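You operate a simulated robot arm through the tools that you are given. There is no shell and no other tool. Be economical: measure what you need, move in short steps, check, and stop when the job is done.

You run a simulated robot arm. Do the job below in one go: nothing can be reset, and whatever is moved stays where it is left.

## Task
Glue the picture frame's corner, close it and clamp it till it sets.
Fine: glue stick back on the mat; lift the clamp once the glue has set. Set down upright: green glue stick. Where these are worked on the way, their far stop is far enough and under half their travel is too little: corner clamp. A coat counts when it lies all over at full strength: go over it till it gets no stronger.

Only the result counts: the job must be done as asked and must still hold three seconds after the hand-in. Knocking over, shifting, dropping, spilling or breaking anything else fails it.

## Robot
A 6-joint arm with a two-finger parallel gripper, fixed in place. Base frame: the origin is at the foot of the arm, x ahead of it, y to its left, z up; the work surface is at about z = 780. Lengths are in mm, angles in degrees, forces in N, time in s.
With the tool pointing down near the work surface it reaches from about 320 to 740 mm from the base axis. Its first joint turns from -66.0 to 66.0 degrees. Payload 2.45 kg.
The TCP is the grasp point between the finger pads, 24 mm short of the fingertips. In the tool frame z runs along the fingers and y along their closing line. Largest opening 68 mm; finger width 17, thickness 10; the body of the gripper, 40 by 70 mm, starts 41 mm behind the TCP.
Orientation is told as [roll, pitch, yaw] about the base's x, y, z axes, in that order, counted from this pose: with the fingers straight down and closing along the base's y, the tool's x points along the base's -x, its y along +y and its z along -z.

## Interface
- The arm moves only by the tool arm_command. Its argument "series" is a list of rows, each an object of numbers (a shift or turn left out is 0, a gripper value left out holds the last): "jaw": the gripper command, from -1 (shut) to 1 (fully open), values between in proportion; "tx", "ty", "tz": the shift along the base's x, y, z in units of 100 mm (1.0 is 100 mm); "wx", "wy", "wz": the turn, a rotation vector about the base's x, y, z in units of 45 degrees (1.0 is 45 degrees). In form: [{"jaw": .., "tx": .., "ty": .., "tz": .., "wx": .., "wy": .., "wz": ..}, ...]. A call has 1 to 12 rows; each row is the pose to reach, as a shift and turn from the pose commanded when the call began. A call with a number of a shift or a turn outside -1 to 1 is refused whole. Each row takes 0.2 s and may step no farther than 50 mm and 8.6 degrees from the row before; otherwise, or with a gripper value out of range, the whole call is refused. A pose out of reach is approached as far as the arm can. The call stops where the force on the tool passes 90 N (or 10 N more than at its start, if that is more) or the arm is blocked; 0.2 s more then pass. Each finger travels about 108 mm/s and halts on what it meets, pressing with about 43 N; the grip force reading is that of the motor and also rises with nothing between the fingers. The clock runs only during rows and for 0.2 s after the last one: add rows that repeat a pose to give the fingers time. It gives the time, the measured TCP pose, the force on the tool (base axes), the opening and the grip force at its end, in the units of the frame above (readings bear some noise), with the torque about the TCP (base axes, N m) and any sound that the robot's microphone picked up.
- Cameras (640 x 400 px; columns grow to the right, rows downward): "scene" is fixed at [129.9, 415.8, 1415.8]; the picture's right is [-0.98, -0.21, 0.00], its down [-0.20, 0.90, -0.38] and it looks along [0.08, -0.37, -0.92] (base axes); focal length 214 px, centre (320, 200). "wrist" rides on the gripper at [84, 11, -75] in the tool frame; the picture's right is [-0.13, 0.99, 0.00], its down [-0.60, -0.08, -0.79] and it looks along [-0.79, -0.10, 0.61] (tool axes); focal length 251 px, centre (320, 200). There is no depth. A picture from a camera that has moved, and an enlarged one, comes with that camera's place and axes in the base frame and with its lens. The place of the scene camera against the robot may be out by one fixed shift of up to 18 mm in any direction.
- camera(camera): a new picture of that camera. The clock stands still meanwhile.
- close_up(camera, box): a new picture of the part [left, top, right, bottom] of that camera's present view, enlarged. The clock stands still meanwhile.
- hand_in(): hands the job in; it is judged then, once.

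Go step by step. Nothing tells you positions but the pictures and the camera data: compare them with the known pose of the tool, close in by small moves and look again before you grip or let go. The budget is 120 turns and 64 pictures, counting those below and the enlarged ones. Unless the task says otherwise, let go and move clear before handing in, and close with one line.

The tools are called by a JSON object that holds its "fn" and its "kwargs". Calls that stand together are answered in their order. arm_command: Moves the arm, as the interface text tells. Its arguments: {"type":"object","properties":{"series":{"type":"array","items":{"type":"object","properties":{"jaw":{"type":"number"},"tx":{"type":"number"},"ty":{"type":"number"},"tz":{"type":"number"},"wx":{"type":"number"},"wy":{"type":"number"},"wz":{"type":"number"}}}}},"required":["series"]} The other tools are called the same way: camera (camera) takes a picture; close_up (camera, box) takes an enlarged picture of a part of a camera's view; hand_in () hands the job in.

At the start:

```text
time_s: 0.0
eef_pos: [429.2, -73.4, 1075.1]
tool_rot: [0.0, 0.0, 0.1]
contact_force: [-1.0, 0.4, 0.9]
wrist_torque: [0.0, 0.02, -0.02]
opening: 68.0
grip_force: 0.0
```

scene: 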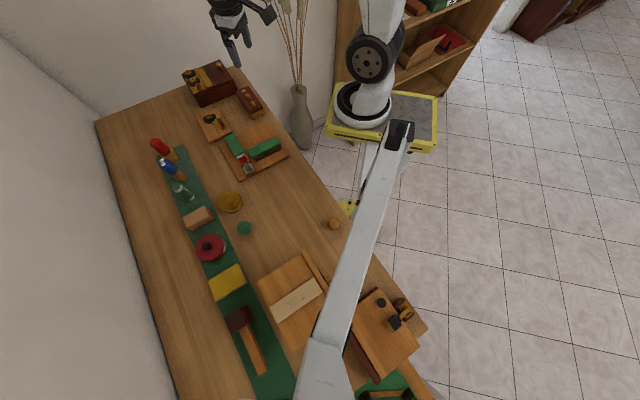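
wrist: 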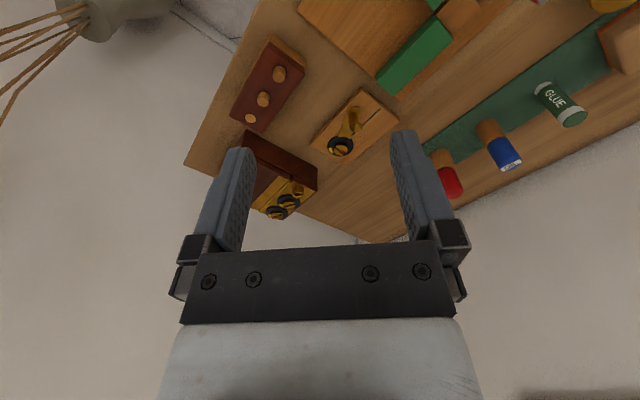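

I see a bench with a green mat holding red, blue and green sticks and what looks like the frame corner jig near the top. I'll enlarge these areas first.

{"fn": "close_up", "kwargs": {"camera": "scene", "box": [190, 100, 310, 190]}}

{"fn": "close_up", "kwargs": {"camera": "scene", "box": [130, 120, 270, 240]}}

{"fn": "close_up", "kwargs": {"camera": "scene", "box": [190, 220, 440, 400]}}

{"fn": "close_up", "kwargs": {"camera": "wrist", "box": [180, 0, 640, 230]}}

```text
4.44 times, centred on (250, 145) of scene
camera zoom: at [129.9, 415.8, 1415.8], right [-0.98, -0.21, 0.0], down [-0.2, 0.9, -0.38], along [0.08, -0.37, -0.92], focal length 953 px, centre (631, 444)
```

zoom: 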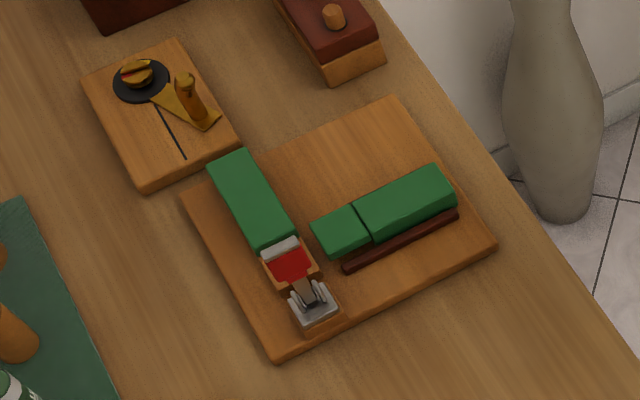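

```text
3.33 times, centred on (200, 180) of scene
camera zoom: at [129.9, 415.8, 1415.8], right [-0.98, -0.21, 0.0], down [-0.2, 0.9, -0.38], along [0.08, -0.37, -0.92], focal length 715 px, centre (720, 267)
```

zoom: 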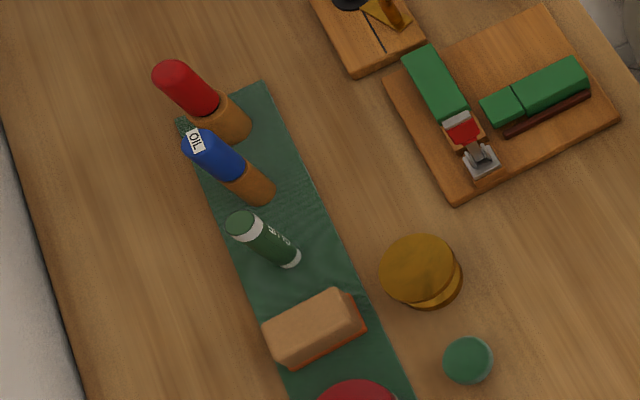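

```text
2.22 times, centred on (315, 310) of scene
camera zoom: at [129.9, 415.8, 1415.8], right [-0.98, -0.21, 0.0], down [-0.2, 0.9, -0.38], along [0.08, -0.37, -0.92], focal length 477 px, centre (331, -44)
```

zoom: 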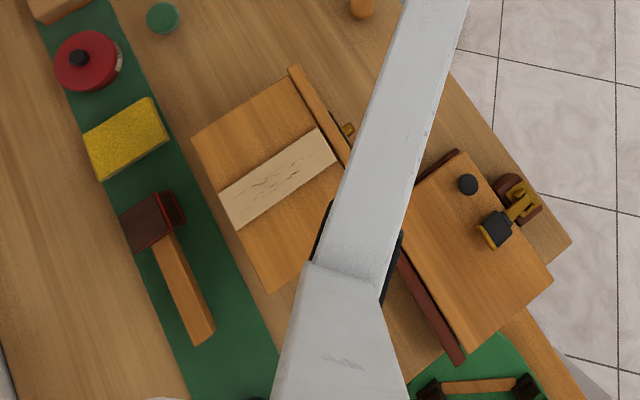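

```text
1.39 times, centred on (410, 115) of wrist
camera zoom: at [346.1, -61.3, 1150.3], right [0.13, 0.99, 0.0], down [0.6, -0.08, 0.79], along [0.79, -0.1, -0.61], focal length 350 px, centre (195, 318)
```

zoom: 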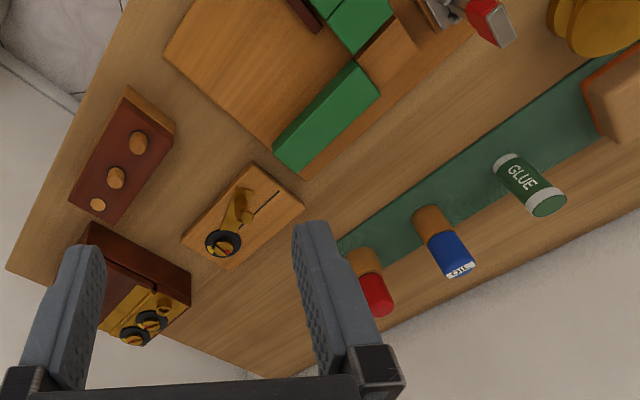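

The frame board is around (450, 30), turned about 45°. The glue stick is near (594, 244). I'll tilt the wrist camera over the board for a better look.

{"fn": "arm_command", "kwargs": {"series": [{"jaw": 1, "ty": 0.2, "wy": 0.17}, {"ty": 0.4, "wy": 0.34}, {"ty": 0.6, "wy": 0.51}, {"ty": 0.8, "wy": 0.68}, {"ty": 1.0, "wy": 0.85}]}}

{"fn": "camera", "kwargs": {"camera": "wrist"}}

```text
time_s: 1.2
eef_pos: [431.1, 27.8, 1075.3]
tool_rot: [0.1, 38.4, 0.0]
contact_force: [0.0, -1.1, 0.2]
wrist_torque: [-0.03, -0.03, 0.01]
opening: 68.1
grip_force: 0.0
```

```text
57 pictures are left
camera wrist: at [410.7, 38.5, 1186.5], right [0.1, 0.99, -0.08], down [0.97, -0.08, 0.25], along [0.24, -0.1, -0.97], focal length 251 px, centre (320, 200)
```

wrist: 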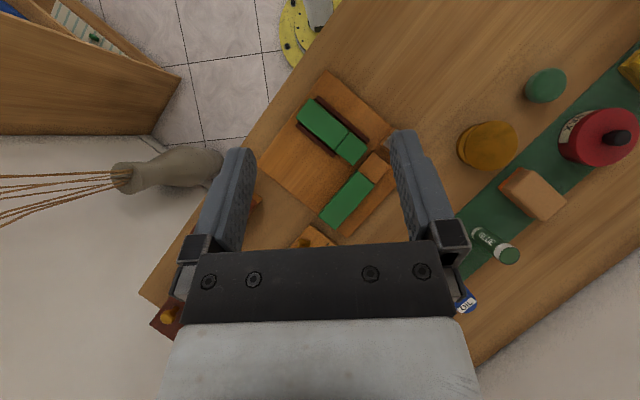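

The board is in view but the clamp hides behind a finger; I'll shift and enlarge.

{"fn": "arm_command", "kwargs": {"series": [{"ty": 0.25, "tx": -0.1}, {"ty": 0.5, "tx": -0.3, "tz": -0.2}]}}

{"fn": "close_up", "kwargs": {"camera": "wrist", "box": [230, 60, 410, 240]}}

```text
time_s: 1.8
eef_pos: [399.8, 77.6, 1053.5]
tool_rot: [0.0, 38.2, -0.1]
contact_force: [0.1, -0.2, -0.2]
wrist_torque: [0.01, -0.02, -0.01]
opening: 68.1
grip_force: 0.0
```

```text
2.22 times, centred on (320, 150) of wrist
camera zoom: at [380.4, 88.1, 1165.9], right [0.1, 0.99, -0.08], down [0.97, -0.08, 0.25], along [0.24, -0.1, -0.97], focal length 559 px, centre (320, 311)
```

zoom: 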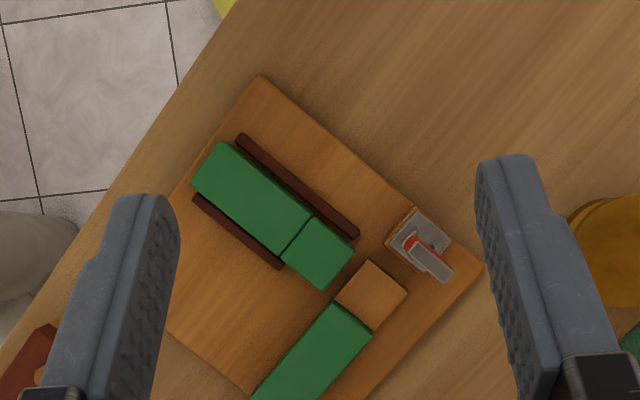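

The layout is clear: rail B slides in guides toward the bare lap at the end of rail A, near (464, 85), and the clamp lever stands upright at (429, 119). Next I straighten the tool, turn it -45° and approach the glue stick.

{"fn": "arm_command", "kwargs": {"series": [{"wy": -0.17, "tx": 0.3}, {"wy": -0.34, "tx": 0.6, "ty": 0.2}, {"wy": -0.51, "tx": 0.9, "ty": 0.4}, {"wy": -0.68, "tx": 1.0, "ty": 0.7}, {"wy": -0.85, "tx": 1.0, "ty": 0.9}]}}

{"fn": "arm_command", "kwargs": {"series": [{"wz": -0.17, "tz": -0.2}, {"wz": -0.34, "tz": -0.4}, {"wz": -0.51, "tz": -0.6}, {"wz": -0.68, "tz": -0.8}, {"wz": -0.85, "tz": -0.95}, {"wz": -1.0, "tz": -0.95}]}}

{"fn": "camera", "kwargs": {"camera": "wrist"}}

```text
time_s: 3.0
eef_pos: [500.9, 169.1, 1055.1]
tool_rot: [0.0, -0.2, 0.0]
contact_force: [0.2, -0.4, 0.4]
wrist_torque: [-0.01, 0.02, -0.05]
opening: 67.9
grip_force: 0.1
```

```text
time_s: 4.4
eef_pos: [499.5, 167.6, 959.2]
tool_rot: [0.1, 0.0, -45.3]
contact_force: [0.3, -0.4, -0.7]
wrist_torque: [-0.01, -0.01, 0.02]
opening: 68.0
grip_force: 0.0
```

```text
55 pictures are left
camera wrist: at [448.5, 235.1, 1034.7], right [0.79, 0.61, 0.0], down [0.37, -0.48, 0.79], along [0.48, -0.63, -0.61], focal length 251 px, centre (320, 200)
```

wrist: 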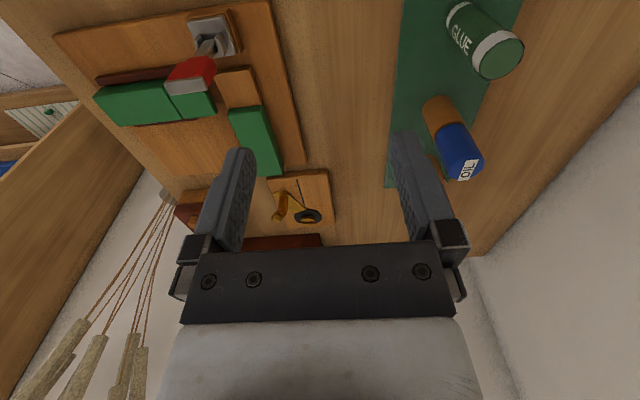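

The stick's axis is around (584, 250). I'll move above it and check.

{"fn": "arm_command", "kwargs": {"series": [{"tx": 0.3, "ty": 0.3}, {"tx": 0.6, "ty": 0.6}, {"tx": 0.85, "ty": 0.82, "tz": -0.25}, {"tx": 0.85, "ty": 0.82, "tz": -0.25}]}}

{"fn": "camera", "kwargs": {"camera": "wrist"}}

```text
time_s: 5.4
eef_pos: [585.0, 249.0, 934.1]
tool_rot: [0.0, 0.0, -45.0]
contact_force: [-0.2, -0.1, -0.5]
wrist_torque: [-0.02, -0.03, 0.01]
opening: 68.0
grip_force: 0.0
```

```text
54 pictures are left
camera wrist: at [533.6, 317.6, 1009.4], right [0.79, 0.61, 0.0], down [0.37, -0.48, 0.79], along [0.48, -0.63, -0.61], focal length 251 px, centre (320, 200)
```

wrist: 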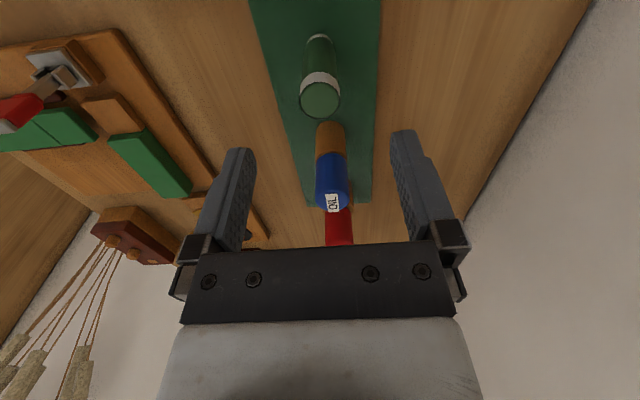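

The stick is well centred under the TCP. I'll go down and grip.

{"fn": "arm_command", "kwargs": {"series": [{"tz": -0.4}, {"tz": -0.7}, {"tz": -0.96}, {"tz": -0.96, "jaw": -1}, {"tz": -0.96}, {"tz": -0.96}]}}

{"fn": "camera", "kwargs": {"camera": "wrist"}}

```text
time_s: 6.8
eef_pos: [584.9, 249.9, 837.4]
tool_rot: [0.0, 0.0, -45.0]
contact_force: [0.4, -0.6, -0.8]
wrist_torque: [0.0, -0.02, -0.01]
opening: 23.3
grip_force: 39.7
```

```text
53 pictures are left
camera wrist: at [533.2, 316.7, 913.3], right [0.79, 0.61, 0.0], down [0.37, -0.48, 0.79], along [0.48, -0.63, -0.61], focal length 251 px, centre (320, 200)
```

wrist: 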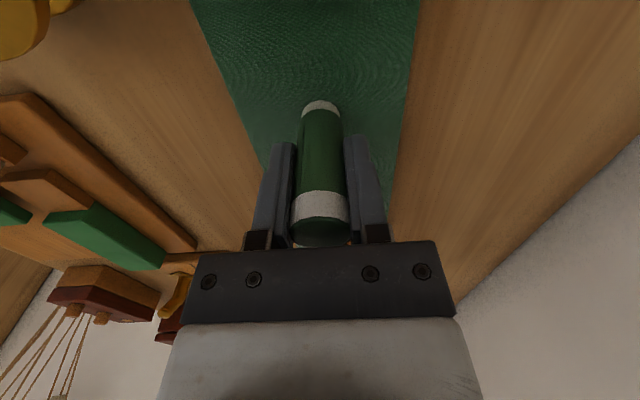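

The stick is held with its white tip down. I'll lift it and carry it above the lap at (464, 85).

{"fn": "arm_command", "kwargs": {"series": [{"tz": 0.4}, {"tz": 0.8}, {"tz": 1.0, "tx": -0.2, "ty": -0.3}, {"tz": 1.0, "tx": -0.4, "ty": -0.6}, {"tz": 1.0, "tx": -0.6, "ty": -0.9}, {"tz": 1.0, "tx": -0.85, "ty": -1.0}]}}

{"fn": "arm_command", "kwargs": {"series": [{"tx": -0.2, "ty": -0.3}, {"tx": -0.36, "ty": -0.65}, {"tx": -0.36, "ty": -0.65}]}}

{"fn": "camera", "kwargs": {"camera": "wrist"}}

{"fn": "close_up", "kwargs": {"camera": "scene", "box": [190, 100, 310, 190]}}

```text
time_s: 8.2
eef_pos: [498.4, 149.7, 939.6]
tool_rot: [0.0, 0.0, -45.0]
contact_force: [0.0, 0.3, -0.9]
wrist_torque: [0.01, 0.01, -0.01]
opening: 23.1
grip_force: 39.5
```

```text
time_s: 9.0
eef_pos: [464.3, 86.0, 939.2]
tool_rot: [0.0, 0.0, -45.0]
contact_force: [-1.0, -0.3, -0.8]
wrist_torque: [0.0, -0.02, 0.0]
opening: 23.1
grip_force: 39.4
```

```text
52 pictures are left
camera wrist: at [412.5, 153.3, 1014.0], right [0.79, 0.61, 0.0], down [0.37, -0.48, 0.79], along [0.48, -0.63, -0.61], focal length 251 px, centre (320, 200)
```

wrist: 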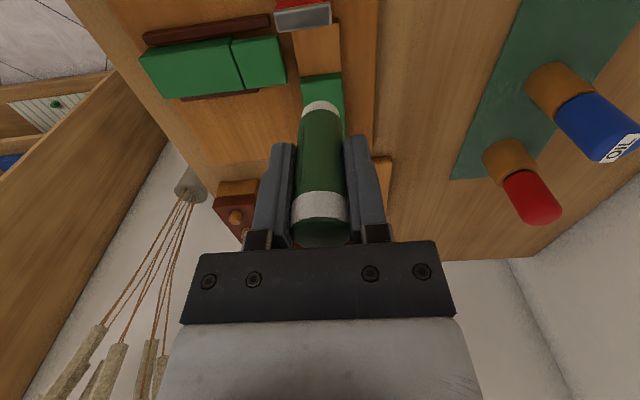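

```text
4.44 times, centred on (250, 145) of scene
camera zoom: at [129.9, 415.8, 1415.8], right [-0.98, -0.21, 0.0], down [-0.2, 0.9, -0.38], along [0.08, -0.37, -0.92], focal length 953 px, centre (631, 444)
```

zoom: 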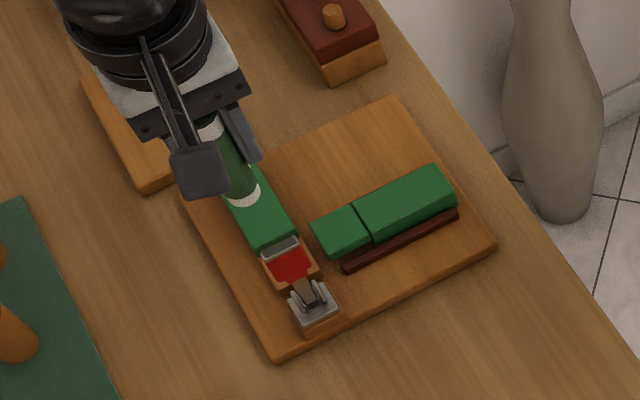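

The lap centre is right under the TCP, about 34 × 36 mm. I'll descend slowly to find contact.

{"fn": "arm_command", "kwargs": {"series": [{"tz": -0.4}, {"tz": -0.7}, {"tz": -0.7}]}}

{"fn": "camera", "kwargs": {"camera": "wrist"}}

{"fn": "close_up", "kwargs": {"camera": "scene", "box": [210, 120, 280, 180]}}

```text
time_s: 9.8
eef_pos: [463.5, 84.6, 868.3]
tool_rot: [0.0, 0.0, -45.0]
contact_force: [0.3, -0.1, -0.5]
wrist_torque: [0.02, 0.0, -0.01]
opening: 23.3
grip_force: 39.7
```

```text
50 pictures are left
camera wrist: at [413.1, 152.0, 944.0], right [0.79, 0.61, 0.0], down [0.37, -0.48, 0.79], along [0.48, -0.63, -0.61], focal length 251 px, centre (320, 200)
```

wrist: 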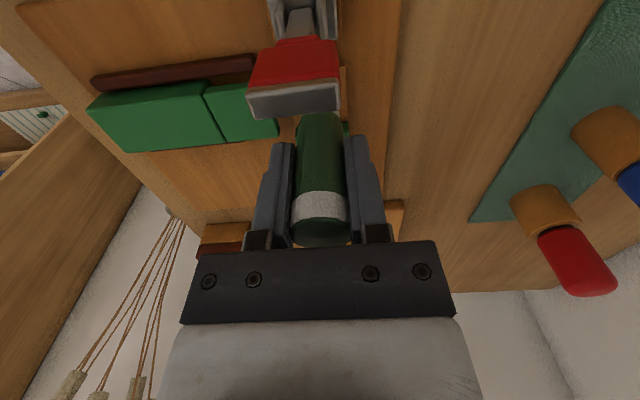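

```text
6.67 times, centred on (245, 150) of scene
camera zoom: at [129.9, 415.8, 1415.8], right [-0.98, -0.21, 0.0], down [-0.2, 0.9, -0.38], along [0.08, -0.37, -0.92], focal length 1430 px, centre (820, 533)
```

zoom: 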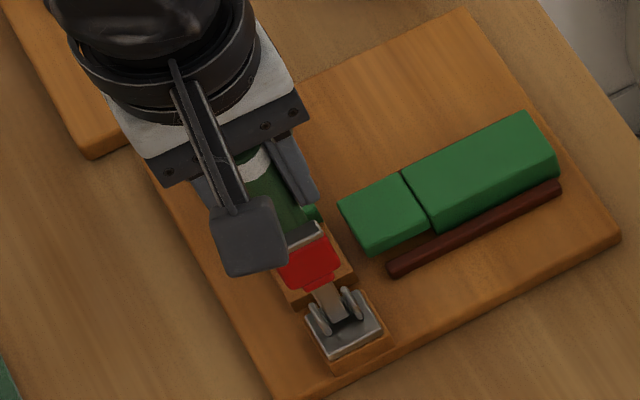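

The lever has about 25 mm clearance from the stick. I'll continue down in small steps until I feel contact.

{"fn": "arm_command", "kwargs": {"series": [{"tz": -0.03}, {"tz": -0.06}, {"tz": -0.06}]}}

{"fn": "arm_command", "kwargs": {"series": [{"tz": -0.02}, {"tz": -0.02}]}}

{"fn": "arm_command", "kwargs": {"series": [{"tz": -0.02}, {"tz": -0.02}]}}

{"fn": "close_up", "kwargs": {"camera": "scene", "box": [210, 120, 280, 180]}}

```text
time_s: 10.6
eef_pos: [463.6, 84.7, 863.1]
tool_rot: [-0.1, 0.0, -44.9]
contact_force: [-0.1, 0.9, -0.1]
wrist_torque: [-0.01, 0.0, 0.01]
opening: 23.2
grip_force: 39.1
```

```text
time_s: 11.2
eef_pos: [464.9, 83.4, 860.6]
tool_rot: [0.0, -0.1, -45.1]
contact_force: [-0.6, 0.4, -1.4]
wrist_torque: [-0.01, 0.03, 0.01]
opening: 22.9
grip_force: 39.2
```

```text
time_s: 11.8
eef_pos: [463.7, 85.5, 859.2]
tool_rot: [0.0, 0.0, -45.0]
contact_force: [0.6, -0.3, -0.9]
wrist_torque: [-0.01, -0.01, 0.01]
opening: 23.2
grip_force: 39.7
```

```text
6.67 times, centred on (245, 150) of scene
camera zoom: at [129.9, 415.8, 1415.8], right [-0.98, -0.21, 0.0], down [-0.2, 0.9, -0.38], along [0.08, -0.37, -0.92], focal length 1430 px, centre (820, 533)
```

zoom: 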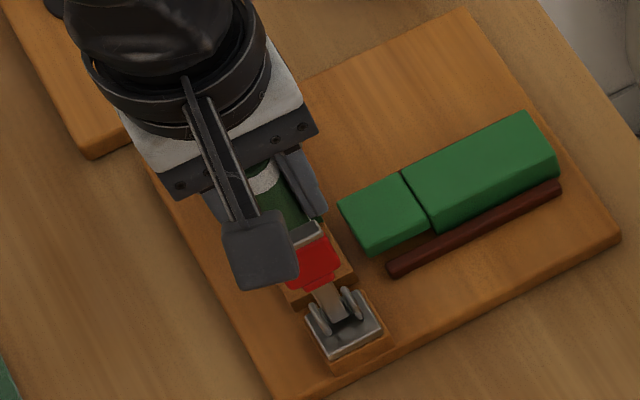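

No contact yet at TCP z 859; continuing.

{"fn": "arm_command", "kwargs": {"series": [{"tz": -0.02}, {"tz": -0.03}]}}

{"fn": "arm_command", "kwargs": {"series": [{"tz": -0.01}, {"tz": -0.02}]}}

{"fn": "arm_command", "kwargs": {"series": [{"tz": -0.01}, {"tz": -0.02}]}}

```text
time_s: 12.4
eef_pos: [464.6, 83.4, 856.3]
tool_rot: [0.0, 0.0, -45.0]
contact_force: [-1.0, -0.3, 0.6]
wrist_torque: [0.02, 0.01, 0.02]
opening: 23.2
grip_force: 39.0
```

```text
time_s: 13.0
eef_pos: [463.5, 84.2, 855.7]
tool_rot: [0.2, 0.0, -45.1]
contact_force: [-5.0, -5.0, 30.6]
wrist_torque: [-0.35, 0.22, -0.04]
opening: 23.4
grip_force: 39.3
```

```text
time_s: 13.6
eef_pos: [463.2, 85.6, 852.2]
tool_rot: [0.1, 0.0, -45.0]
contact_force: [-2.7, -4.1, 30.5]
wrist_torque: [-0.27, 0.11, -0.01]
opening: 23.2
grip_force: 39.9
```

Contact at about z 855 (roughly 30 N now). I'll ease off a bit and start sweeping.

{"fn": "arm_command", "kwargs": {"series": [{"tz": 0.01}, {"tz": 0.01}]}}

{"fn": "arm_command", "kwargs": {"series": [{"tx": 0.04, "ty": 0.04}, {"tx": 0.08, "ty": 0.08}, {"tx": 0.11, "ty": 0.11}, {"tx": 0.08, "ty": 0.08}, {"tx": 0.04, "ty": 0.04}, {"tx": 0, "ty": 0}, {"tx": -0.04, "ty": -0.04}, {"tx": -0.08, "ty": -0.08}, {"tx": -0.11, "ty": -0.11}, {"tx": -0.06, "ty": -0.06}, {"tx": 0, "ty": 0}]}}

{"fn": "camera", "kwargs": {"camera": "wrist"}}

```text
time_s: 14.2
eef_pos: [463.7, 85.2, 853.1]
tool_rot: [0.0, 0.0, -45.0]
contact_force: [2.4, -1.4, 9.3]
wrist_torque: [-0.07, -0.15, 0.01]
opening: 23.1
grip_force: 39.6
```

```text
time_s: 16.6
eef_pos: [464.1, 84.5, 852.4]
tool_rot: [-0.1, 0.0, -44.9]
contact_force: [-0.5, 0.0, 0.4]
wrist_torque: [0.03, -0.01, 0.01]
opening: 22.9
grip_force: 39.2
```

```text
47 pictures are left
camera wrist: at [412.2, 151.9, 928.2], right [0.79, 0.61, 0.0], down [0.37, -0.48, 0.79], along [0.48, -0.63, -0.61], focal length 251 px, centre (320, 200)
```

wrist: 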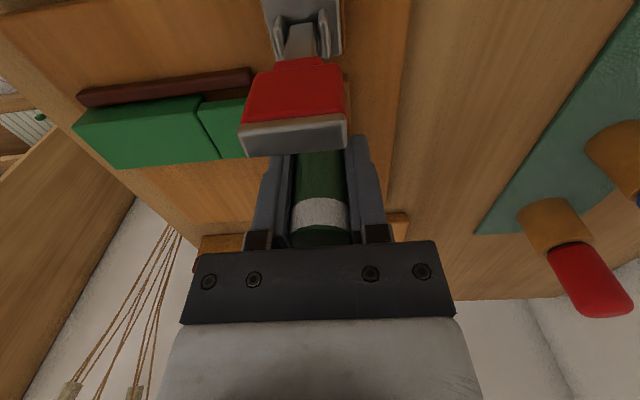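

Contact has faded; I'll press 1 mm more and do further passes across the width and length.

{"fn": "arm_command", "kwargs": {"series": [{"tz": -0.01}, {"tz": -0.015}]}}

{"fn": "arm_command", "kwargs": {"series": [{"tx": 0.02, "ty": -0.02}, {"tx": 0.04, "ty": -0.04}, {"tx": 0.08, "ty": 0.0}, {"tx": 0.12, "ty": 0.04}, {"tx": 0.15, "ty": 0.07}, {"tx": 0.12, "ty": 0.04}, {"tx": 0.08, "ty": 0.0}, {"tx": 0.04, "ty": -0.04}, {"tx": 0.0, "ty": -0.08}, {"tx": -0.04, "ty": -0.12}, {"tx": -0.07, "ty": -0.15}, {"tx": -0.04, "ty": -0.12}]}}

```text
time_s: 17.2
eef_pos: [465.0, 85.4, 851.6]
tool_rot: [0.0, -0.1, -45.0]
contact_force: [-7.6, 0.5, 28.0]
wrist_torque: [-0.07, 0.33, -0.01]
opening: 22.9
grip_force: 39.2
```

```text
time_s: 19.8
eef_pos: [459.2, 73.2, 850.4]
tool_rot: [-0.1, -0.1, -44.9]
contact_force: [-5.7, 3.8, -0.4]
wrist_torque: [0.12, 0.25, -0.02]
opening: 23.1
grip_force: 39.5
```

The stick touched the step at +6 mm as expected. I'll lift and inspect the coat.

{"fn": "arm_command", "kwargs": {"series": [{"tz": 0.0, "tx": -0.02, "ty": 0.02}, {"tz": 0.4, "tx": 0.02, "ty": 0.06}, {"tz": 0.8, "tx": 0.2, "ty": -0.1}, {"tz": 1.0, "tx": 0.5, "ty": -0.3}, {"tz": 1.0, "tx": 0.5, "ty": -0.3}]}}

{"fn": "close_up", "kwargs": {"camera": "wrist", "box": [200, 0, 400, 125]}}

{"fn": "close_up", "kwargs": {"camera": "scene", "box": [220, 130, 280, 180]}}

```text
time_s: 21.0
eef_pos: [509.9, 41.3, 951.0]
tool_rot: [0.0, 0.0, -45.0]
contact_force: [-0.4, -0.1, -1.0]
wrist_torque: [-0.02, -0.02, 0.03]
opening: 23.0
grip_force: 39.5
```

```text
3.20 times, centred on (300, 62) of wrist
camera zoom: at [458.6, 109.5, 1026.9], right [0.79, 0.61, 0.0], down [0.37, -0.48, 0.79], along [0.48, -0.63, -0.61], focal length 805 px, centre (384, 640)
```

zoom: 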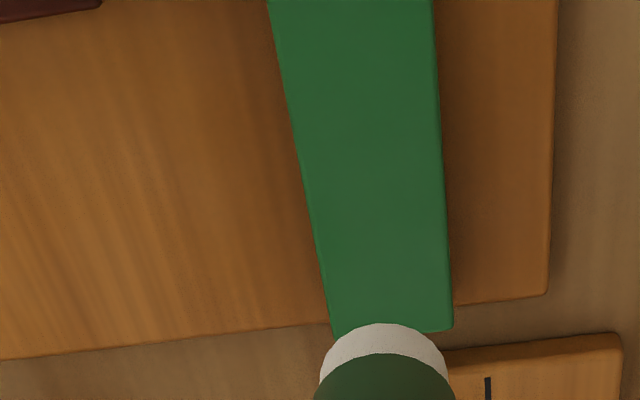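

```text
8.00 times, centred on (250, 155) of scene
camera zoom: at [129.9, 415.8, 1415.8], right [-0.98, -0.21, 0.0], down [-0.2, 0.9, -0.38], along [0.08, -0.37, -0.92], focal length 1716 px, centre (880, 560)
```

zoom: 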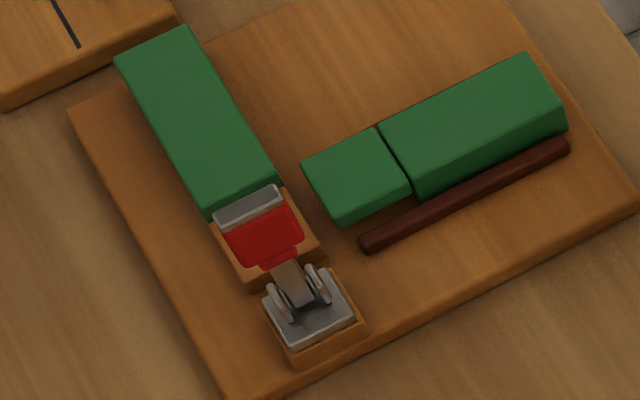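

No coat is evident from this view. I'll move back over the lap to see it with the wrist camera.

{"fn": "arm_command", "kwargs": {"series": [{"tx": -0.25, "ty": 0.25}, {"tx": -0.5, "ty": 0.5}, {"tx": -0.5, "ty": 0.5}]}}

{"fn": "close_up", "kwargs": {"camera": "wrist", "box": [220, 0, 420, 125]}}

```text
time_s: 21.8
eef_pos: [459.3, 92.7, 951.8]
tool_rot: [0.0, 0.0, -45.0]
contact_force: [0.4, -0.6, 0.4]
wrist_torque: [-0.01, 0.02, 0.03]
opening: 23.1
grip_force: 39.7
```

```text
3.20 times, centred on (320, 62) of wrist
camera zoom: at [408.3, 160.1, 1026.8], right [0.79, 0.61, 0.0], down [0.37, -0.48, 0.79], along [0.48, -0.63, -0.61], focal length 805 px, centre (320, 640)
```

zoom: 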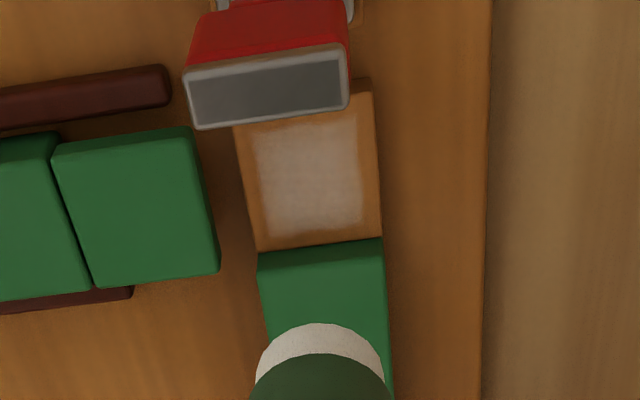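

A white coat is forming on the lap, still translucent. I'll return and do more full passes, including the clamp side.

{"fn": "arm_command", "kwargs": {"series": [{"tx": 0.04, "ty": -0.08, "tz": -0.4}, {"tx": 0.04, "ty": -0.08, "tz": -0.8}, {"tx": 0.04, "ty": -0.08, "tz": -0.97}, {"tx": 0.04, "ty": -0.08, "tz": -0.99}, {"tx": 0.04, "ty": -0.08, "tz": -1.0}]}}

{"fn": "arm_command", "kwargs": {"series": [{"tz": -0.01}, {"tx": -0.05, "ty": 0.05, "tz": -0.01}, {"tx": -0.01, "ty": 0.09, "tz": -0.01}, {"tx": 0.04, "ty": 0.14, "tz": -0.01}, {"tx": -0.01, "ty": 0.09, "tz": -0.012}, {"tx": -0.05, "ty": 0.05, "tz": -0.012}, {"tx": -0.09, "ty": 0.01, "tz": -0.012}, {"tx": -0.14, "ty": -0.04, "tz": -0.012}, {"tx": -0.09, "ty": 0.01, "tz": -0.015}, {"tx": -0.05, "ty": 0.05, "tz": -0.015}, {"tx": 0, "ty": 0, "tz": -0.015}]}}

{"fn": "arm_command", "kwargs": {"series": [{"tx": 0.04, "ty": -0.04}, {"tx": 0.08, "ty": 0.0, "tz": -0.005}, {"tx": 0.13, "ty": 0.05, "tz": -0.005}, {"tx": 0.08, "ty": 0.0, "tz": -0.005}, {"tx": 0.04, "ty": -0.04, "tz": -0.01}, {"tx": 0.0, "ty": -0.08, "tz": -0.01}, {"tx": -0.05, "ty": -0.13, "tz": -0.01}, {"tx": -0.09, "ty": -0.09, "tz": -0.01}, {"tx": -0.04, "ty": -0.04, "tz": -0.01}, {"tx": 0.05, "ty": 0.05, "tz": -0.01}, {"tx": 0.09, "ty": 0.09, "tz": -0.01}, {"tx": 0, "ty": 0, "tz": -0.01}]}}

```text
time_s: 23.0
eef_pos: [464.9, 85.9, 851.8]
tool_rot: [0.0, 0.1, -45.0]
contact_force: [-0.4, -0.5, -0.6]
wrist_torque: [0.01, -0.04, -0.01]
opening: 23.2
grip_force: 39.4
```

```text
time_s: 25.4
eef_pos: [463.0, 85.5, 849.5]
tool_rot: [0.1, 0.0, -45.0]
contact_force: [-3.0, 2.5, 13.0]
wrist_torque: [0.06, 0.01, 0.02]
opening: 23.1
grip_force: 39.2
```

```text
time_s: 28.0
eef_pos: [464.4, 86.6, 847.0]
tool_rot: [0.2, -0.1, -45.0]
contact_force: [2.9, 1.9, 12.0]
wrist_torque: [0.01, -0.27, 0.05]
opening: 23.0
grip_force: 39.4
```

Contact is steady at about 12 N. Another set of passes at the same height.

{"fn": "arm_command", "kwargs": {"series": [{"tx": -0.04, "ty": 0.04}, {"tx": -0.08, "ty": 0.08}, {"tx": -0.03, "ty": 0.13}, {"tx": 0.01, "ty": 0.17}, {"tx": -0.05, "ty": 0.11}, {"tx": -0.1, "ty": 0.06}, {"tx": -0.14, "ty": 0.02}, {"tx": -0.18, "ty": -0.02}, {"tx": -0.12, "ty": -0.06}, {"tx": -0.06, "ty": -0.06}, {"tx": 0, "ty": 0}]}}

{"fn": "arm_command", "kwargs": {"series": [{"tx": 0.04, "ty": -0.04}, {"tx": 0.08, "ty": 0.0}, {"tx": 0.13, "ty": 0.05}, {"tx": 0.08, "ty": 0.0}, {"tx": 0.04, "ty": -0.04}, {"tx": 0.0, "ty": -0.08}, {"tx": -0.05, "ty": -0.13}, {"tx": -0.09, "ty": -0.09}, {"tx": -0.04, "ty": -0.04}, {"tx": 0.05, "ty": 0.05}, {"tx": 0.09, "ty": 0.09}, {"tx": 0, "ty": 0}]}}

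{"fn": "arm_command", "kwargs": {"series": [{"tz": 0.4}, {"tz": 0.8}, {"tz": 1.03, "tx": -0.05, "ty": 0.08}, {"tz": 1.03, "tx": -0.05, "ty": 0.08}]}}

{"fn": "close_up", "kwargs": {"camera": "wrist", "box": [220, 0, 420, 125]}}

```text
time_s: 30.4
eef_pos: [464.5, 84.6, 850.1]
tool_rot: [0.0, 0.0, -45.1]
contact_force: [-0.9, 0.7, -0.9]
wrist_torque: [-0.03, -0.01, 0.0]
opening: 23.2
grip_force: 39.6
```

```text
time_s: 33.0
eef_pos: [464.4, 84.8, 849.2]
tool_rot: [-0.1, -0.1, -45.0]
contact_force: [0.8, 1.0, 1.5]
wrist_torque: [0.0, -0.03, 0.02]
opening: 22.8
grip_force: 39.5
```

```text
refused: 1.03 is not a number from -1 to 1
```

```text
3.20 times, centred on (320, 62) of wrist
camera zoom: at [412.8, 152.3, 924.1], right [0.79, 0.61, 0.0], down [0.37, -0.48, 0.79], along [0.48, -0.63, -0.61], focal length 805 px, centre (320, 640)
```

zoom: 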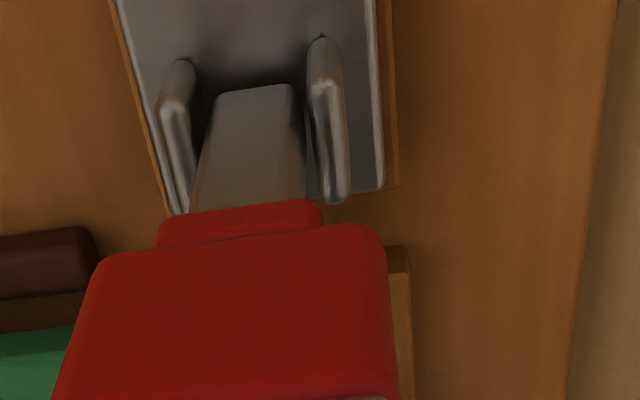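

Lifting to view the coat again.

{"fn": "arm_command", "kwargs": {"series": [{"tz": 0.4}, {"tz": 0.8}, {"tz": 1.0, "tx": -0.05, "ty": 0.08}, {"tz": 1.0, "tx": -0.05, "ty": 0.08}]}}

{"fn": "close_up", "kwargs": {"camera": "wrist", "box": [220, 0, 420, 125]}}

```text
time_s: 34.0
eef_pos: [459.1, 91.9, 948.2]
tool_rot: [0.0, 0.0, -44.9]
contact_force: [0.0, -0.6, -0.7]
wrist_torque: [-0.01, 0.03, 0.0]
opening: 23.2
grip_force: 40.0
```

```text
3.20 times, centred on (320, 62) of wrist
camera zoom: at [407.5, 159.7, 1024.1], right [0.79, 0.61, 0.0], down [0.37, -0.48, 0.79], along [0.48, -0.63, -0.61], focal length 805 px, centre (320, 640)
```

zoom: 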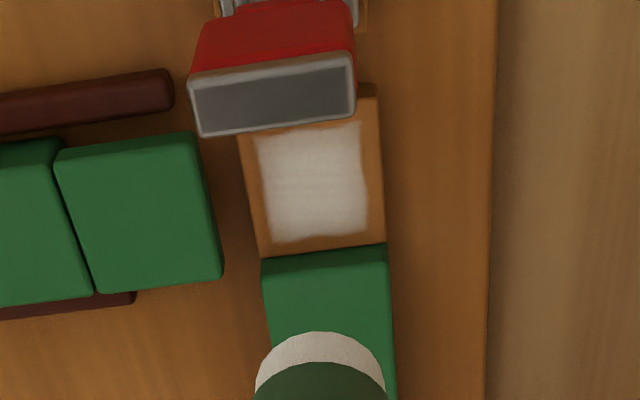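

The coat is noticeably stronger and even. I'll do two more sets and compare.

{"fn": "arm_command", "kwargs": {"series": [{"tx": 0.05, "ty": -0.08, "tz": -0.4}, {"tx": 0.05, "ty": -0.08, "tz": -0.8}, {"tx": 0.05, "ty": -0.08, "tz": -0.98}, {"tx": 0.05, "ty": -0.08, "tz": -1.0}]}}

{"fn": "arm_command", "kwargs": {"series": [{"tz": -0.008}, {"tx": -0.04, "ty": 0.04, "tz": -0.008}, {"tx": -0.08, "ty": 0.08, "tz": -0.008}, {"tx": -0.03, "ty": 0.13, "tz": -0.008}, {"tx": 0.01, "ty": 0.17, "tz": -0.008}, {"tx": -0.05, "ty": 0.11, "tz": -0.01}, {"tx": -0.1, "ty": 0.06, "tz": -0.01}, {"tx": -0.14, "ty": 0.02, "tz": -0.01}, {"tx": -0.18, "ty": -0.02, "tz": -0.01}, {"tx": -0.12, "ty": -0.06, "tz": -0.01}, {"tx": -0.06, "ty": -0.06, "tz": -0.01}, {"tx": 0, "ty": 0, "tz": -0.01}]}}

{"fn": "arm_command", "kwargs": {"series": [{"tx": 0.04, "ty": -0.04, "tz": -0.003}, {"tx": 0.08, "ty": 0.0, "tz": -0.003}, {"tx": 0.13, "ty": 0.05, "tz": -0.003}, {"tx": 0.08, "ty": 0.0, "tz": -0.005}, {"tx": 0.04, "ty": -0.04, "tz": -0.005}, {"tx": 0.0, "ty": -0.08, "tz": -0.005}, {"tx": -0.05, "ty": -0.13, "tz": -0.005}, {"tx": -0.09, "ty": -0.09, "tz": -0.005}, {"tx": -0.04, "ty": -0.04, "tz": -0.005}, {"tx": 0.05, "ty": 0.05, "tz": -0.005}, {"tx": 0.09, "ty": 0.09, "tz": -0.005}, {"tx": 0, "ty": 0, "tz": -0.005}]}}

{"fn": "arm_command", "kwargs": {"series": [{"tx": -0.04, "ty": 0.04}, {"tx": -0.08, "ty": 0.08}, {"tx": -0.03, "ty": 0.13}, {"tx": 0.01, "ty": 0.17}, {"tx": -0.05, "ty": 0.11}, {"tx": -0.1, "ty": 0.06}, {"tx": -0.14, "ty": 0.02}, {"tx": -0.18, "ty": -0.02}, {"tx": -0.12, "ty": -0.06}, {"tx": -0.06, "ty": -0.06}, {"tx": 0, "ty": 0}]}}

{"fn": "arm_command", "kwargs": {"series": [{"tz": 0.4}, {"tz": 0.8}, {"tz": 1.0, "tx": -0.05, "ty": 0.08}, {"tz": 1.0, "tx": -0.05, "ty": 0.08}]}}

{"fn": "close_up", "kwargs": {"camera": "wrist", "box": [220, 0, 420, 125]}}

```text
time_s: 35.0
eef_pos: [463.1, 85.2, 848.5]
tool_rot: [0.0, 0.1, -45.0]
contact_force: [-1.5, -0.1, 3.9]
wrist_torque: [-0.01, 0.01, -0.03]
opening: 23.1
grip_force: 39.6
```

```text
time_s: 37.6
eef_pos: [463.1, 83.7, 847.5]
tool_rot: [-0.1, 0.0, -45.0]
contact_force: [-3.2, -5.5, 15.7]
wrist_torque: [-0.36, 0.02, -0.07]
opening: 23.1
grip_force: 39.2
```

```text
time_s: 40.2
eef_pos: [464.5, 85.4, 847.3]
tool_rot: [0.0, 0.0, -44.9]
contact_force: [0.5, 0.1, 1.1]
wrist_torque: [0.03, -0.01, -0.01]
opening: 23.1
grip_force: 39.1
```

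```text
time_s: 42.6
eef_pos: [462.1, 84.5, 847.8]
tool_rot: [0.0, 0.0, -44.9]
contact_force: [-2.5, -5.7, 17.8]
wrist_torque: [-0.39, -0.01, -0.03]
opening: 23.1
grip_force: 39.5
```

```text
time_s: 43.6
eef_pos: [458.6, 91.0, 946.2]
tool_rot: [-0.1, 0.0, -45.0]
contact_force: [0.3, 0.1, -0.3]
wrist_torque: [0.01, -0.01, 0.06]
opening: 23.2
grip_force: 39.1
```

```text
3.20 times, centred on (320, 62) of wrist
camera zoom: at [407.2, 159.1, 1022.6], right [0.79, 0.61, 0.0], down [0.37, -0.48, 0.79], along [0.48, -0.63, -0.61], focal length 805 px, centre (320, 640)
```

zoom: 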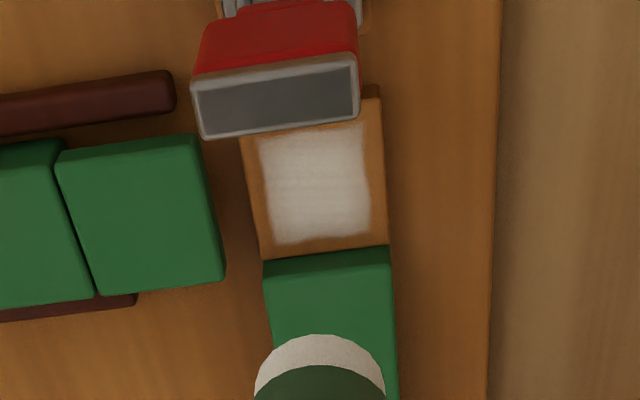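

It looks slightly stronger; I'll do one more pair of rounds, then zoom in tightly.

{"fn": "arm_command", "kwargs": {"series": [{"tx": 0.05, "ty": -0.08, "tz": -0.4}, {"tx": 0.05, "ty": -0.08, "tz": -0.8}, {"tx": 0.05, "ty": -0.08, "tz": -0.98}, {"tx": 0.05, "ty": -0.08, "tz": -1.0}]}}

{"fn": "arm_command", "kwargs": {"series": [{"tz": -0.004}, {"tx": -0.04, "ty": 0.04, "tz": -0.004}, {"tx": -0.08, "ty": 0.08, "tz": -0.004}, {"tx": -0.03, "ty": 0.13, "tz": -0.004}, {"tx": 0.01, "ty": 0.17, "tz": -0.006}, {"tx": -0.05, "ty": 0.11, "tz": -0.006}, {"tx": -0.1, "ty": 0.06, "tz": -0.006}, {"tx": -0.14, "ty": 0.02, "tz": -0.006}, {"tx": -0.18, "ty": -0.02, "tz": -0.006}, {"tx": -0.12, "ty": -0.06, "tz": -0.006}, {"tx": -0.06, "ty": -0.06, "tz": -0.006}, {"tx": 0, "ty": 0, "tz": -0.006}]}}

{"fn": "arm_command", "kwargs": {"series": [{"tx": 0.04, "ty": -0.04, "tz": -0.003}, {"tx": 0.08, "ty": 0.0, "tz": -0.003}, {"tx": 0.13, "ty": 0.05, "tz": -0.003}, {"tx": 0.08, "ty": 0.0, "tz": -0.005}, {"tx": 0.04, "ty": -0.04, "tz": -0.005}, {"tx": 0.0, "ty": -0.08, "tz": -0.005}, {"tx": -0.05, "ty": -0.13, "tz": -0.005}, {"tx": -0.09, "ty": -0.09, "tz": -0.005}, {"tx": -0.04, "ty": -0.04, "tz": -0.005}, {"tx": 0.05, "ty": 0.05, "tz": -0.005}, {"tx": 0.09, "ty": 0.09, "tz": -0.005}, {"tx": 0, "ty": 0, "tz": -0.005}]}}

{"fn": "arm_command", "kwargs": {"series": [{"tx": 0.04, "ty": 0.04}, {"tx": 0.08, "ty": 0.08}, {"tx": 0.12, "ty": 0.06}, {"tx": 0.05, "ty": 0.13}, {"tx": -0.01, "ty": 0.15}, {"tx": -0.05, "ty": 0.1}, {"tx": -0.1, "ty": 0.05}, {"tx": -0.15, "ty": 0.0}, {"tx": -0.1, "ty": -0.06}, {"tx": -0.04, "ty": -0.12}, {"tx": 0, "ty": -0.06}, {"tx": 0, "ty": 0}]}}

{"fn": "arm_command", "kwargs": {"series": [{"tz": 0.4}, {"tz": 0.8}, {"tz": 1.0, "tx": -0.05, "ty": 0.08}, {"tz": 1.0, "tx": -0.05, "ty": 0.08}]}}

{"fn": "close_up", "kwargs": {"camera": "wrist", "box": [220, 0, 420, 125]}}

```text
time_s: 44.6
eef_pos: [463.2, 84.5, 847.3]
tool_rot: [0.0, -0.1, -45.0]
contact_force: [-0.1, -0.2, 0.2]
wrist_torque: [0.01, 0.0, 0.0]
opening: 23.0
grip_force: 39.5
```

```text
time_s: 47.2
eef_pos: [462.8, 83.8, 847.7]
tool_rot: [-0.1, 0.0, -44.9]
contact_force: [-4.6, -5.5, 20.9]
wrist_torque: [-0.44, 0.03, -0.07]
opening: 23.0
grip_force: 39.5
```

```text
time_s: 49.8
eef_pos: [464.7, 85.4, 847.5]
tool_rot: [0.2, -0.2, -45.1]
contact_force: [3.1, 2.4, 11.8]
wrist_torque: [0.01, -0.22, 0.05]
opening: 23.0
grip_force: 39.2
```

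```text
time_s: 52.4
eef_pos: [464.1, 86.3, 846.6]
tool_rot: [0.0, 0.0, -45.0]
contact_force: [0.8, -4.9, 11.0]
wrist_torque: [-0.3, -0.1, -0.03]
opening: 23.2
grip_force: 39.3
```

```text
time_s: 53.4
eef_pos: [459.9, 92.2, 946.7]
tool_rot: [0.0, 0.0, -44.9]
contact_force: [0.3, 0.1, -0.1]
wrist_torque: [0.0, 0.0, -0.02]
opening: 23.0
grip_force: 38.9
```

```text
3.20 times, centred on (320, 62) of wrist
camera zoom: at [408.2, 160.2, 1022.3], right [0.79, 0.61, 0.0], down [0.37, -0.48, 0.79], along [0.48, -0.63, -0.61], focal length 805 px, centre (320, 640)
```

zoom: 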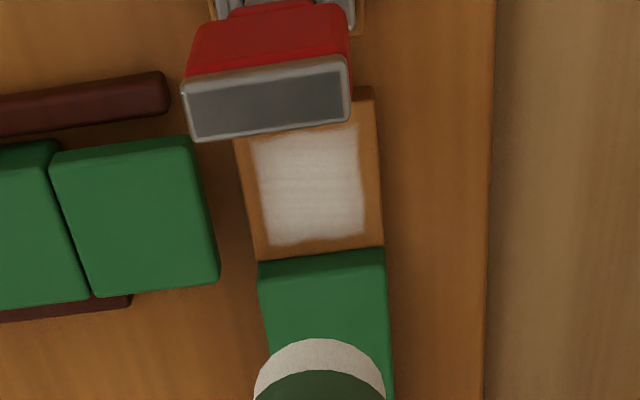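

The coat is no longer getting stronger and covers the field evenly. Now I return the stick to its spot on the mat at (585, 250).

{"fn": "arm_command", "kwargs": {"series": [{"tx": 0.2, "ty": 0.15}, {"tx": 0.4, "ty": 0.4}, {"tx": 0.6, "ty": 0.75}, {"tx": 0.8, "ty": 1.0}, {"tx": 1.0, "ty": 1.0}]}}

{"fn": "arm_command", "kwargs": {"series": [{"tx": 0.13, "ty": 0.3}, {"tx": 0.26, "ty": 0.57}, {"tx": 0.26, "ty": 0.57, "tz": -0.4}, {"tx": 0.26, "ty": 0.57, "tz": -0.8}, {"tx": 0.26, "ty": 0.57, "tz": -1.0}, {"tx": 0.26, "ty": 0.57, "tz": -1.0}]}}

{"fn": "arm_command", "kwargs": {"series": [{"tz": -0.05}, {"tz": -0.1}, {"tz": -0.1}]}}

{"fn": "camera", "kwargs": {"camera": "wrist"}}

```text
time_s: 54.6
eef_pos: [558.6, 192.7, 946.3]
tool_rot: [0.0, 0.0, -45.0]
contact_force: [-0.3, 0.2, -0.3]
wrist_torque: [-0.01, -0.04, -0.03]
opening: 23.0
grip_force: 39.5
```

```text
time_s: 56.0
eef_pos: [585.0, 250.2, 847.2]
tool_rot: [-0.1, 0.0, -45.0]
contact_force: [0.4, 0.4, -1.0]
wrist_torque: [-0.05, -0.01, -0.01]
opening: 23.1
grip_force: 38.8
```

```text
time_s: 56.8
eef_pos: [585.7, 250.0, 836.1]
tool_rot: [0.0, -0.1, -45.0]
contact_force: [0.7, 0.3, -0.4]
wrist_torque: [0.01, -0.02, -0.01]
opening: 23.1
grip_force: 39.4
```

```text
39 pictures are left
camera wrist: at [534.2, 316.9, 911.5], right [0.79, 0.61, 0.0], down [0.37, -0.48, 0.79], along [0.48, -0.63, -0.61], focal length 251 px, centre (320, 200)
```

wrist: 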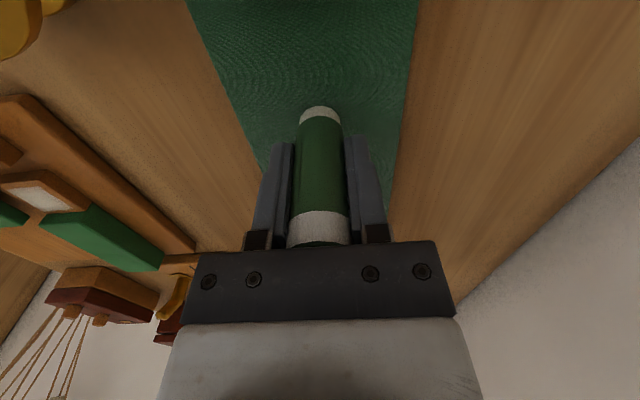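

Still above the mat; I'll lower it in small steps until contact.

{"fn": "arm_command", "kwargs": {"series": [{"tz": -0.02}, {"tz": -0.04}, {"tz": -0.04}]}}

{"fn": "arm_command", "kwargs": {"series": [{"tz": -0.01}, {"tz": -0.02}]}}

{"fn": "arm_command", "kwargs": {"series": [{"tz": -0.01}, {"tz": -0.015}]}}

```text
time_s: 57.6
eef_pos: [585.2, 249.9, 831.9]
tool_rot: [-0.1, 0.0, -45.0]
contact_force: [0.1, -0.4, -0.6]
wrist_torque: [0.02, -0.03, 0.02]
opening: 23.3
grip_force: 39.0
```

```text
time_s: 58.2
eef_pos: [584.6, 249.1, 830.2]
tool_rot: [-0.1, 0.0, -44.9]
contact_force: [0.5, -0.4, -1.3]
wrist_torque: [-0.01, 0.04, -0.02]
opening: 22.9
grip_force: 39.5
```

```text
time_s: 58.8
eef_pos: [584.4, 249.0, 829.2]
tool_rot: [0.0, 0.0, -44.9]
contact_force: [-0.1, 0.2, -1.6]
wrist_torque: [0.01, -0.05, 0.0]
opening: 23.2
grip_force: 38.6
```

{"fn": "arm_command", "kwargs": {"series": [{"tz": -0.01}, {"tz": -0.01}]}}

{"fn": "arm_command", "kwargs": {"series": [{"tz": -0.01}, {"tz": -0.01}]}}

```text
time_s: 59.4
eef_pos: [584.9, 250.6, 828.1]
tool_rot: [0.0, 0.0, -45.0]
contact_force: [-1.6, -0.4, 2.7]
wrist_torque: [0.0, 0.04, -0.02]
opening: 22.6
grip_force: 39.3
```

```text
time_s: 60.0
eef_pos: [585.0, 250.3, 828.6]
tool_rot: [0.1, 0.0, -45.0]
contact_force: [-3.4, -1.2, 11.7]
wrist_torque: [-0.18, 0.08, -0.06]
opening: 23.2
grip_force: 39.9
```

The stick is standing on the mat. I'll release, rise and check.

{"fn": "arm_command", "kwargs": {"series": [{"tz": 0.005, "jaw": -0.1}, {"tz": 0.005, "jaw": 0.3}, {"tz": 0.005, "jaw": 0.7}, {"tz": 0.3, "jaw": 0.7}, {"tz": 0.7}, {"tz": 1.0}, {"tz": 1.0}]}}

{"fn": "camera", "kwargs": {"camera": "wrist"}}

```text
time_s: 61.6
eef_pos: [585.7, 249.6, 927.0]
tool_rot: [-0.1, 0.0, -45.1]
contact_force: [-0.3, -0.5, 0.4]
wrist_torque: [-0.03, -0.01, 0.0]
opening: 57.7
grip_force: 0.1
```

```text
38 pictures are left
camera wrist: at [533.8, 316.8, 1002.1], right [0.79, 0.61, 0.0], down [0.37, -0.48, 0.79], along [0.48, -0.63, -0.61], focal length 251 px, centre (320, 200)
```

wrist: 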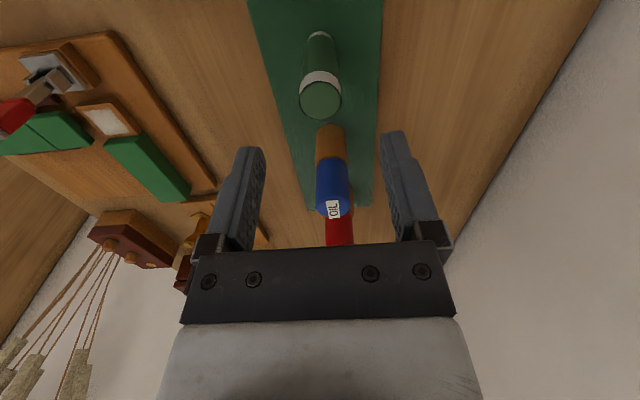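

The stick stands upright. Next I go behind rail B's far end, near (370, -9), with closed fingers to push it toward the lap.

{"fn": "arm_command", "kwargs": {"series": [{"jaw": -1, "tx": -0.2, "ty": -0.4, "tz": 0.1}, {"tx": -0.4, "ty": -0.8, "tz": 0.2}, {"tx": -0.6, "ty": -1.0, "tz": 0.2}, {"tx": -0.95, "ty": -1.0, "tz": 0.2}]}}

{"fn": "arm_command", "kwargs": {"series": [{"tx": -0.3, "ty": -0.4}, {"tx": -0.5, "ty": -0.8}, {"tx": -0.8, "ty": -1.0}, {"tx": -1.0, "ty": -1.0}]}}

{"fn": "arm_command", "kwargs": {"series": [{"tx": -0.25, "ty": -0.4, "tz": -0.1}, {"tx": -0.45, "ty": -0.8, "tz": -0.2}, {"tx": -0.45, "ty": -0.8, "tz": -0.2}]}}

{"fn": "camera", "kwargs": {"camera": "wrist"}}

```text
time_s: 62.6
eef_pos: [488.1, 150.1, 948.0]
tool_rot: [0.0, 0.0, -45.0]
contact_force: [0.1, 0.6, 0.6]
wrist_torque: [0.01, -0.03, 0.0]
opening: 0.0
grip_force: 24.2
```

```text
time_s: 63.6
eef_pos: [390.3, 48.4, 947.4]
tool_rot: [0.0, 0.0, -44.9]
contact_force: [0.8, 0.4, 0.3]
wrist_torque: [-0.01, -0.01, 0.02]
opening: 0.0
grip_force: 23.8
```

```text
time_s: 64.4
eef_pos: [346.8, -32.1, 926.0]
tool_rot: [0.0, 0.0, -45.0]
contact_force: [0.6, -0.2, -0.4]
wrist_torque: [-0.01, 0.02, 0.02]
opening: 0.0
grip_force: 23.4
```

```text
37 pictures are left
camera wrist: at [295.0, 35.4, 1001.5], right [0.79, 0.61, 0.0], down [0.37, -0.48, 0.79], along [0.48, -0.63, -0.61], focal length 251 px, centre (320, 200)
```

wrist: 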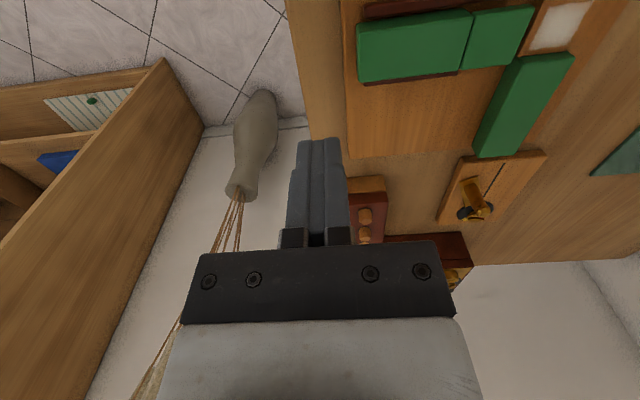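

The rail's end is about 17 mm ahead of the finger face. I'll lower to fingertip z≈801 and check.

{"fn": "arm_command", "kwargs": {"series": [{"tx": -0.03, "ty": 0.01, "tz": -0.4}, {"tx": -0.03, "ty": 0.01, "tz": -0.8}, {"tx": -0.03, "ty": 0.01, "tz": -1.0}, {"tx": -0.03, "ty": 0.01, "tz": -1.0}]}}

{"fn": "camera", "kwargs": {"camera": "wrist"}}

{"fn": "close_up", "kwargs": {"camera": "scene", "box": [220, 110, 320, 180]}}

```text
time_s: 65.4
eef_pos: [341.2, -29.0, 826.4]
tool_rot: [0.0, 0.1, -45.0]
contact_force: [-0.2, -0.1, 0.4]
wrist_torque: [-0.02, -0.01, 0.03]
opening: 0.1
grip_force: 23.5
```

```text
36 pictures are left
camera wrist: at [290.4, 38.1, 901.9], right [0.79, 0.61, 0.0], down [0.37, -0.48, 0.79], along [0.48, -0.63, -0.61], focal length 251 px, centre (320, 200)
```

wrist: 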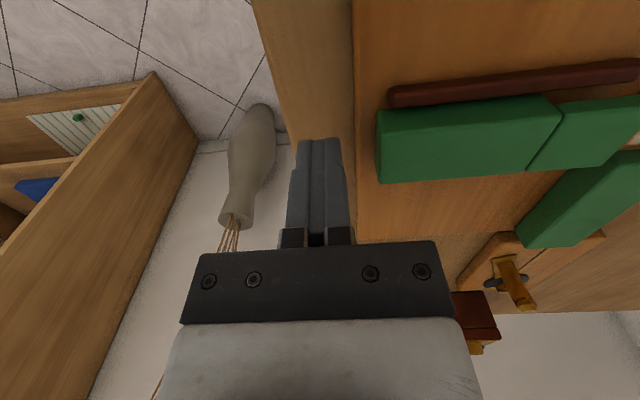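

```text
5.71 times, centred on (270, 145) of scene
camera zoom: at [129.9, 415.8, 1415.8], right [-0.98, -0.21, 0.0], down [-0.2, 0.9, -0.38], along [0.08, -0.37, -0.92], focal length 1226 px, centre (606, 514)
```

zoom: 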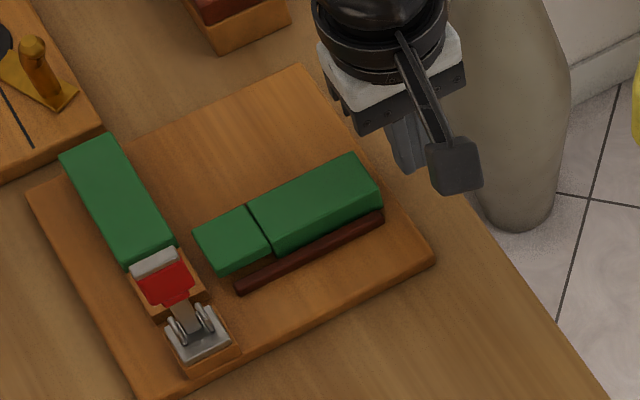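

Rail top is about z 809 and its centreline about w 269, so I shift 6 mm sideways, drop 6 mm, then start pushing along (+x,+y).

{"fn": "arm_command", "kwargs": {"series": [{"tx": 0.04, "ty": -0.04, "tz": -0.06}, {"tx": 0.04, "ty": -0.04, "tz": -0.06}, {"tx": 0.09, "ty": 0.01, "tz": -0.06}, {"tx": 0.14, "ty": 0.06, "tz": -0.06}, {"tx": 0.18, "ty": 0.1, "tz": -0.06}, {"tx": 0.22, "ty": 0.14, "tz": -0.06}, {"tx": 0.26, "ty": 0.18, "tz": -0.06}]}}

{"fn": "camera", "kwargs": {"camera": "wrist"}}

```text
time_s: 67.0
eef_pos: [367.5, -10.7, 818.9]
tool_rot: [0.0, -0.1, -45.0]
contact_force: [-0.7, 0.1, -0.5]
wrist_torque: [-0.04, 0.02, -0.01]
opening: 0.0
grip_force: 23.8
```

```text
34 pictures are left
camera wrist: at [316.7, 56.3, 895.8], right [0.79, 0.61, 0.0], down [0.37, -0.48, 0.79], along [0.48, -0.63, -0.61], focal length 251 px, centre (320, 200)
```

wrist: 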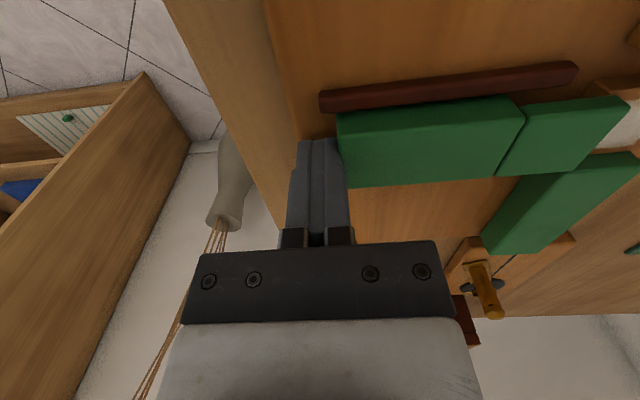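

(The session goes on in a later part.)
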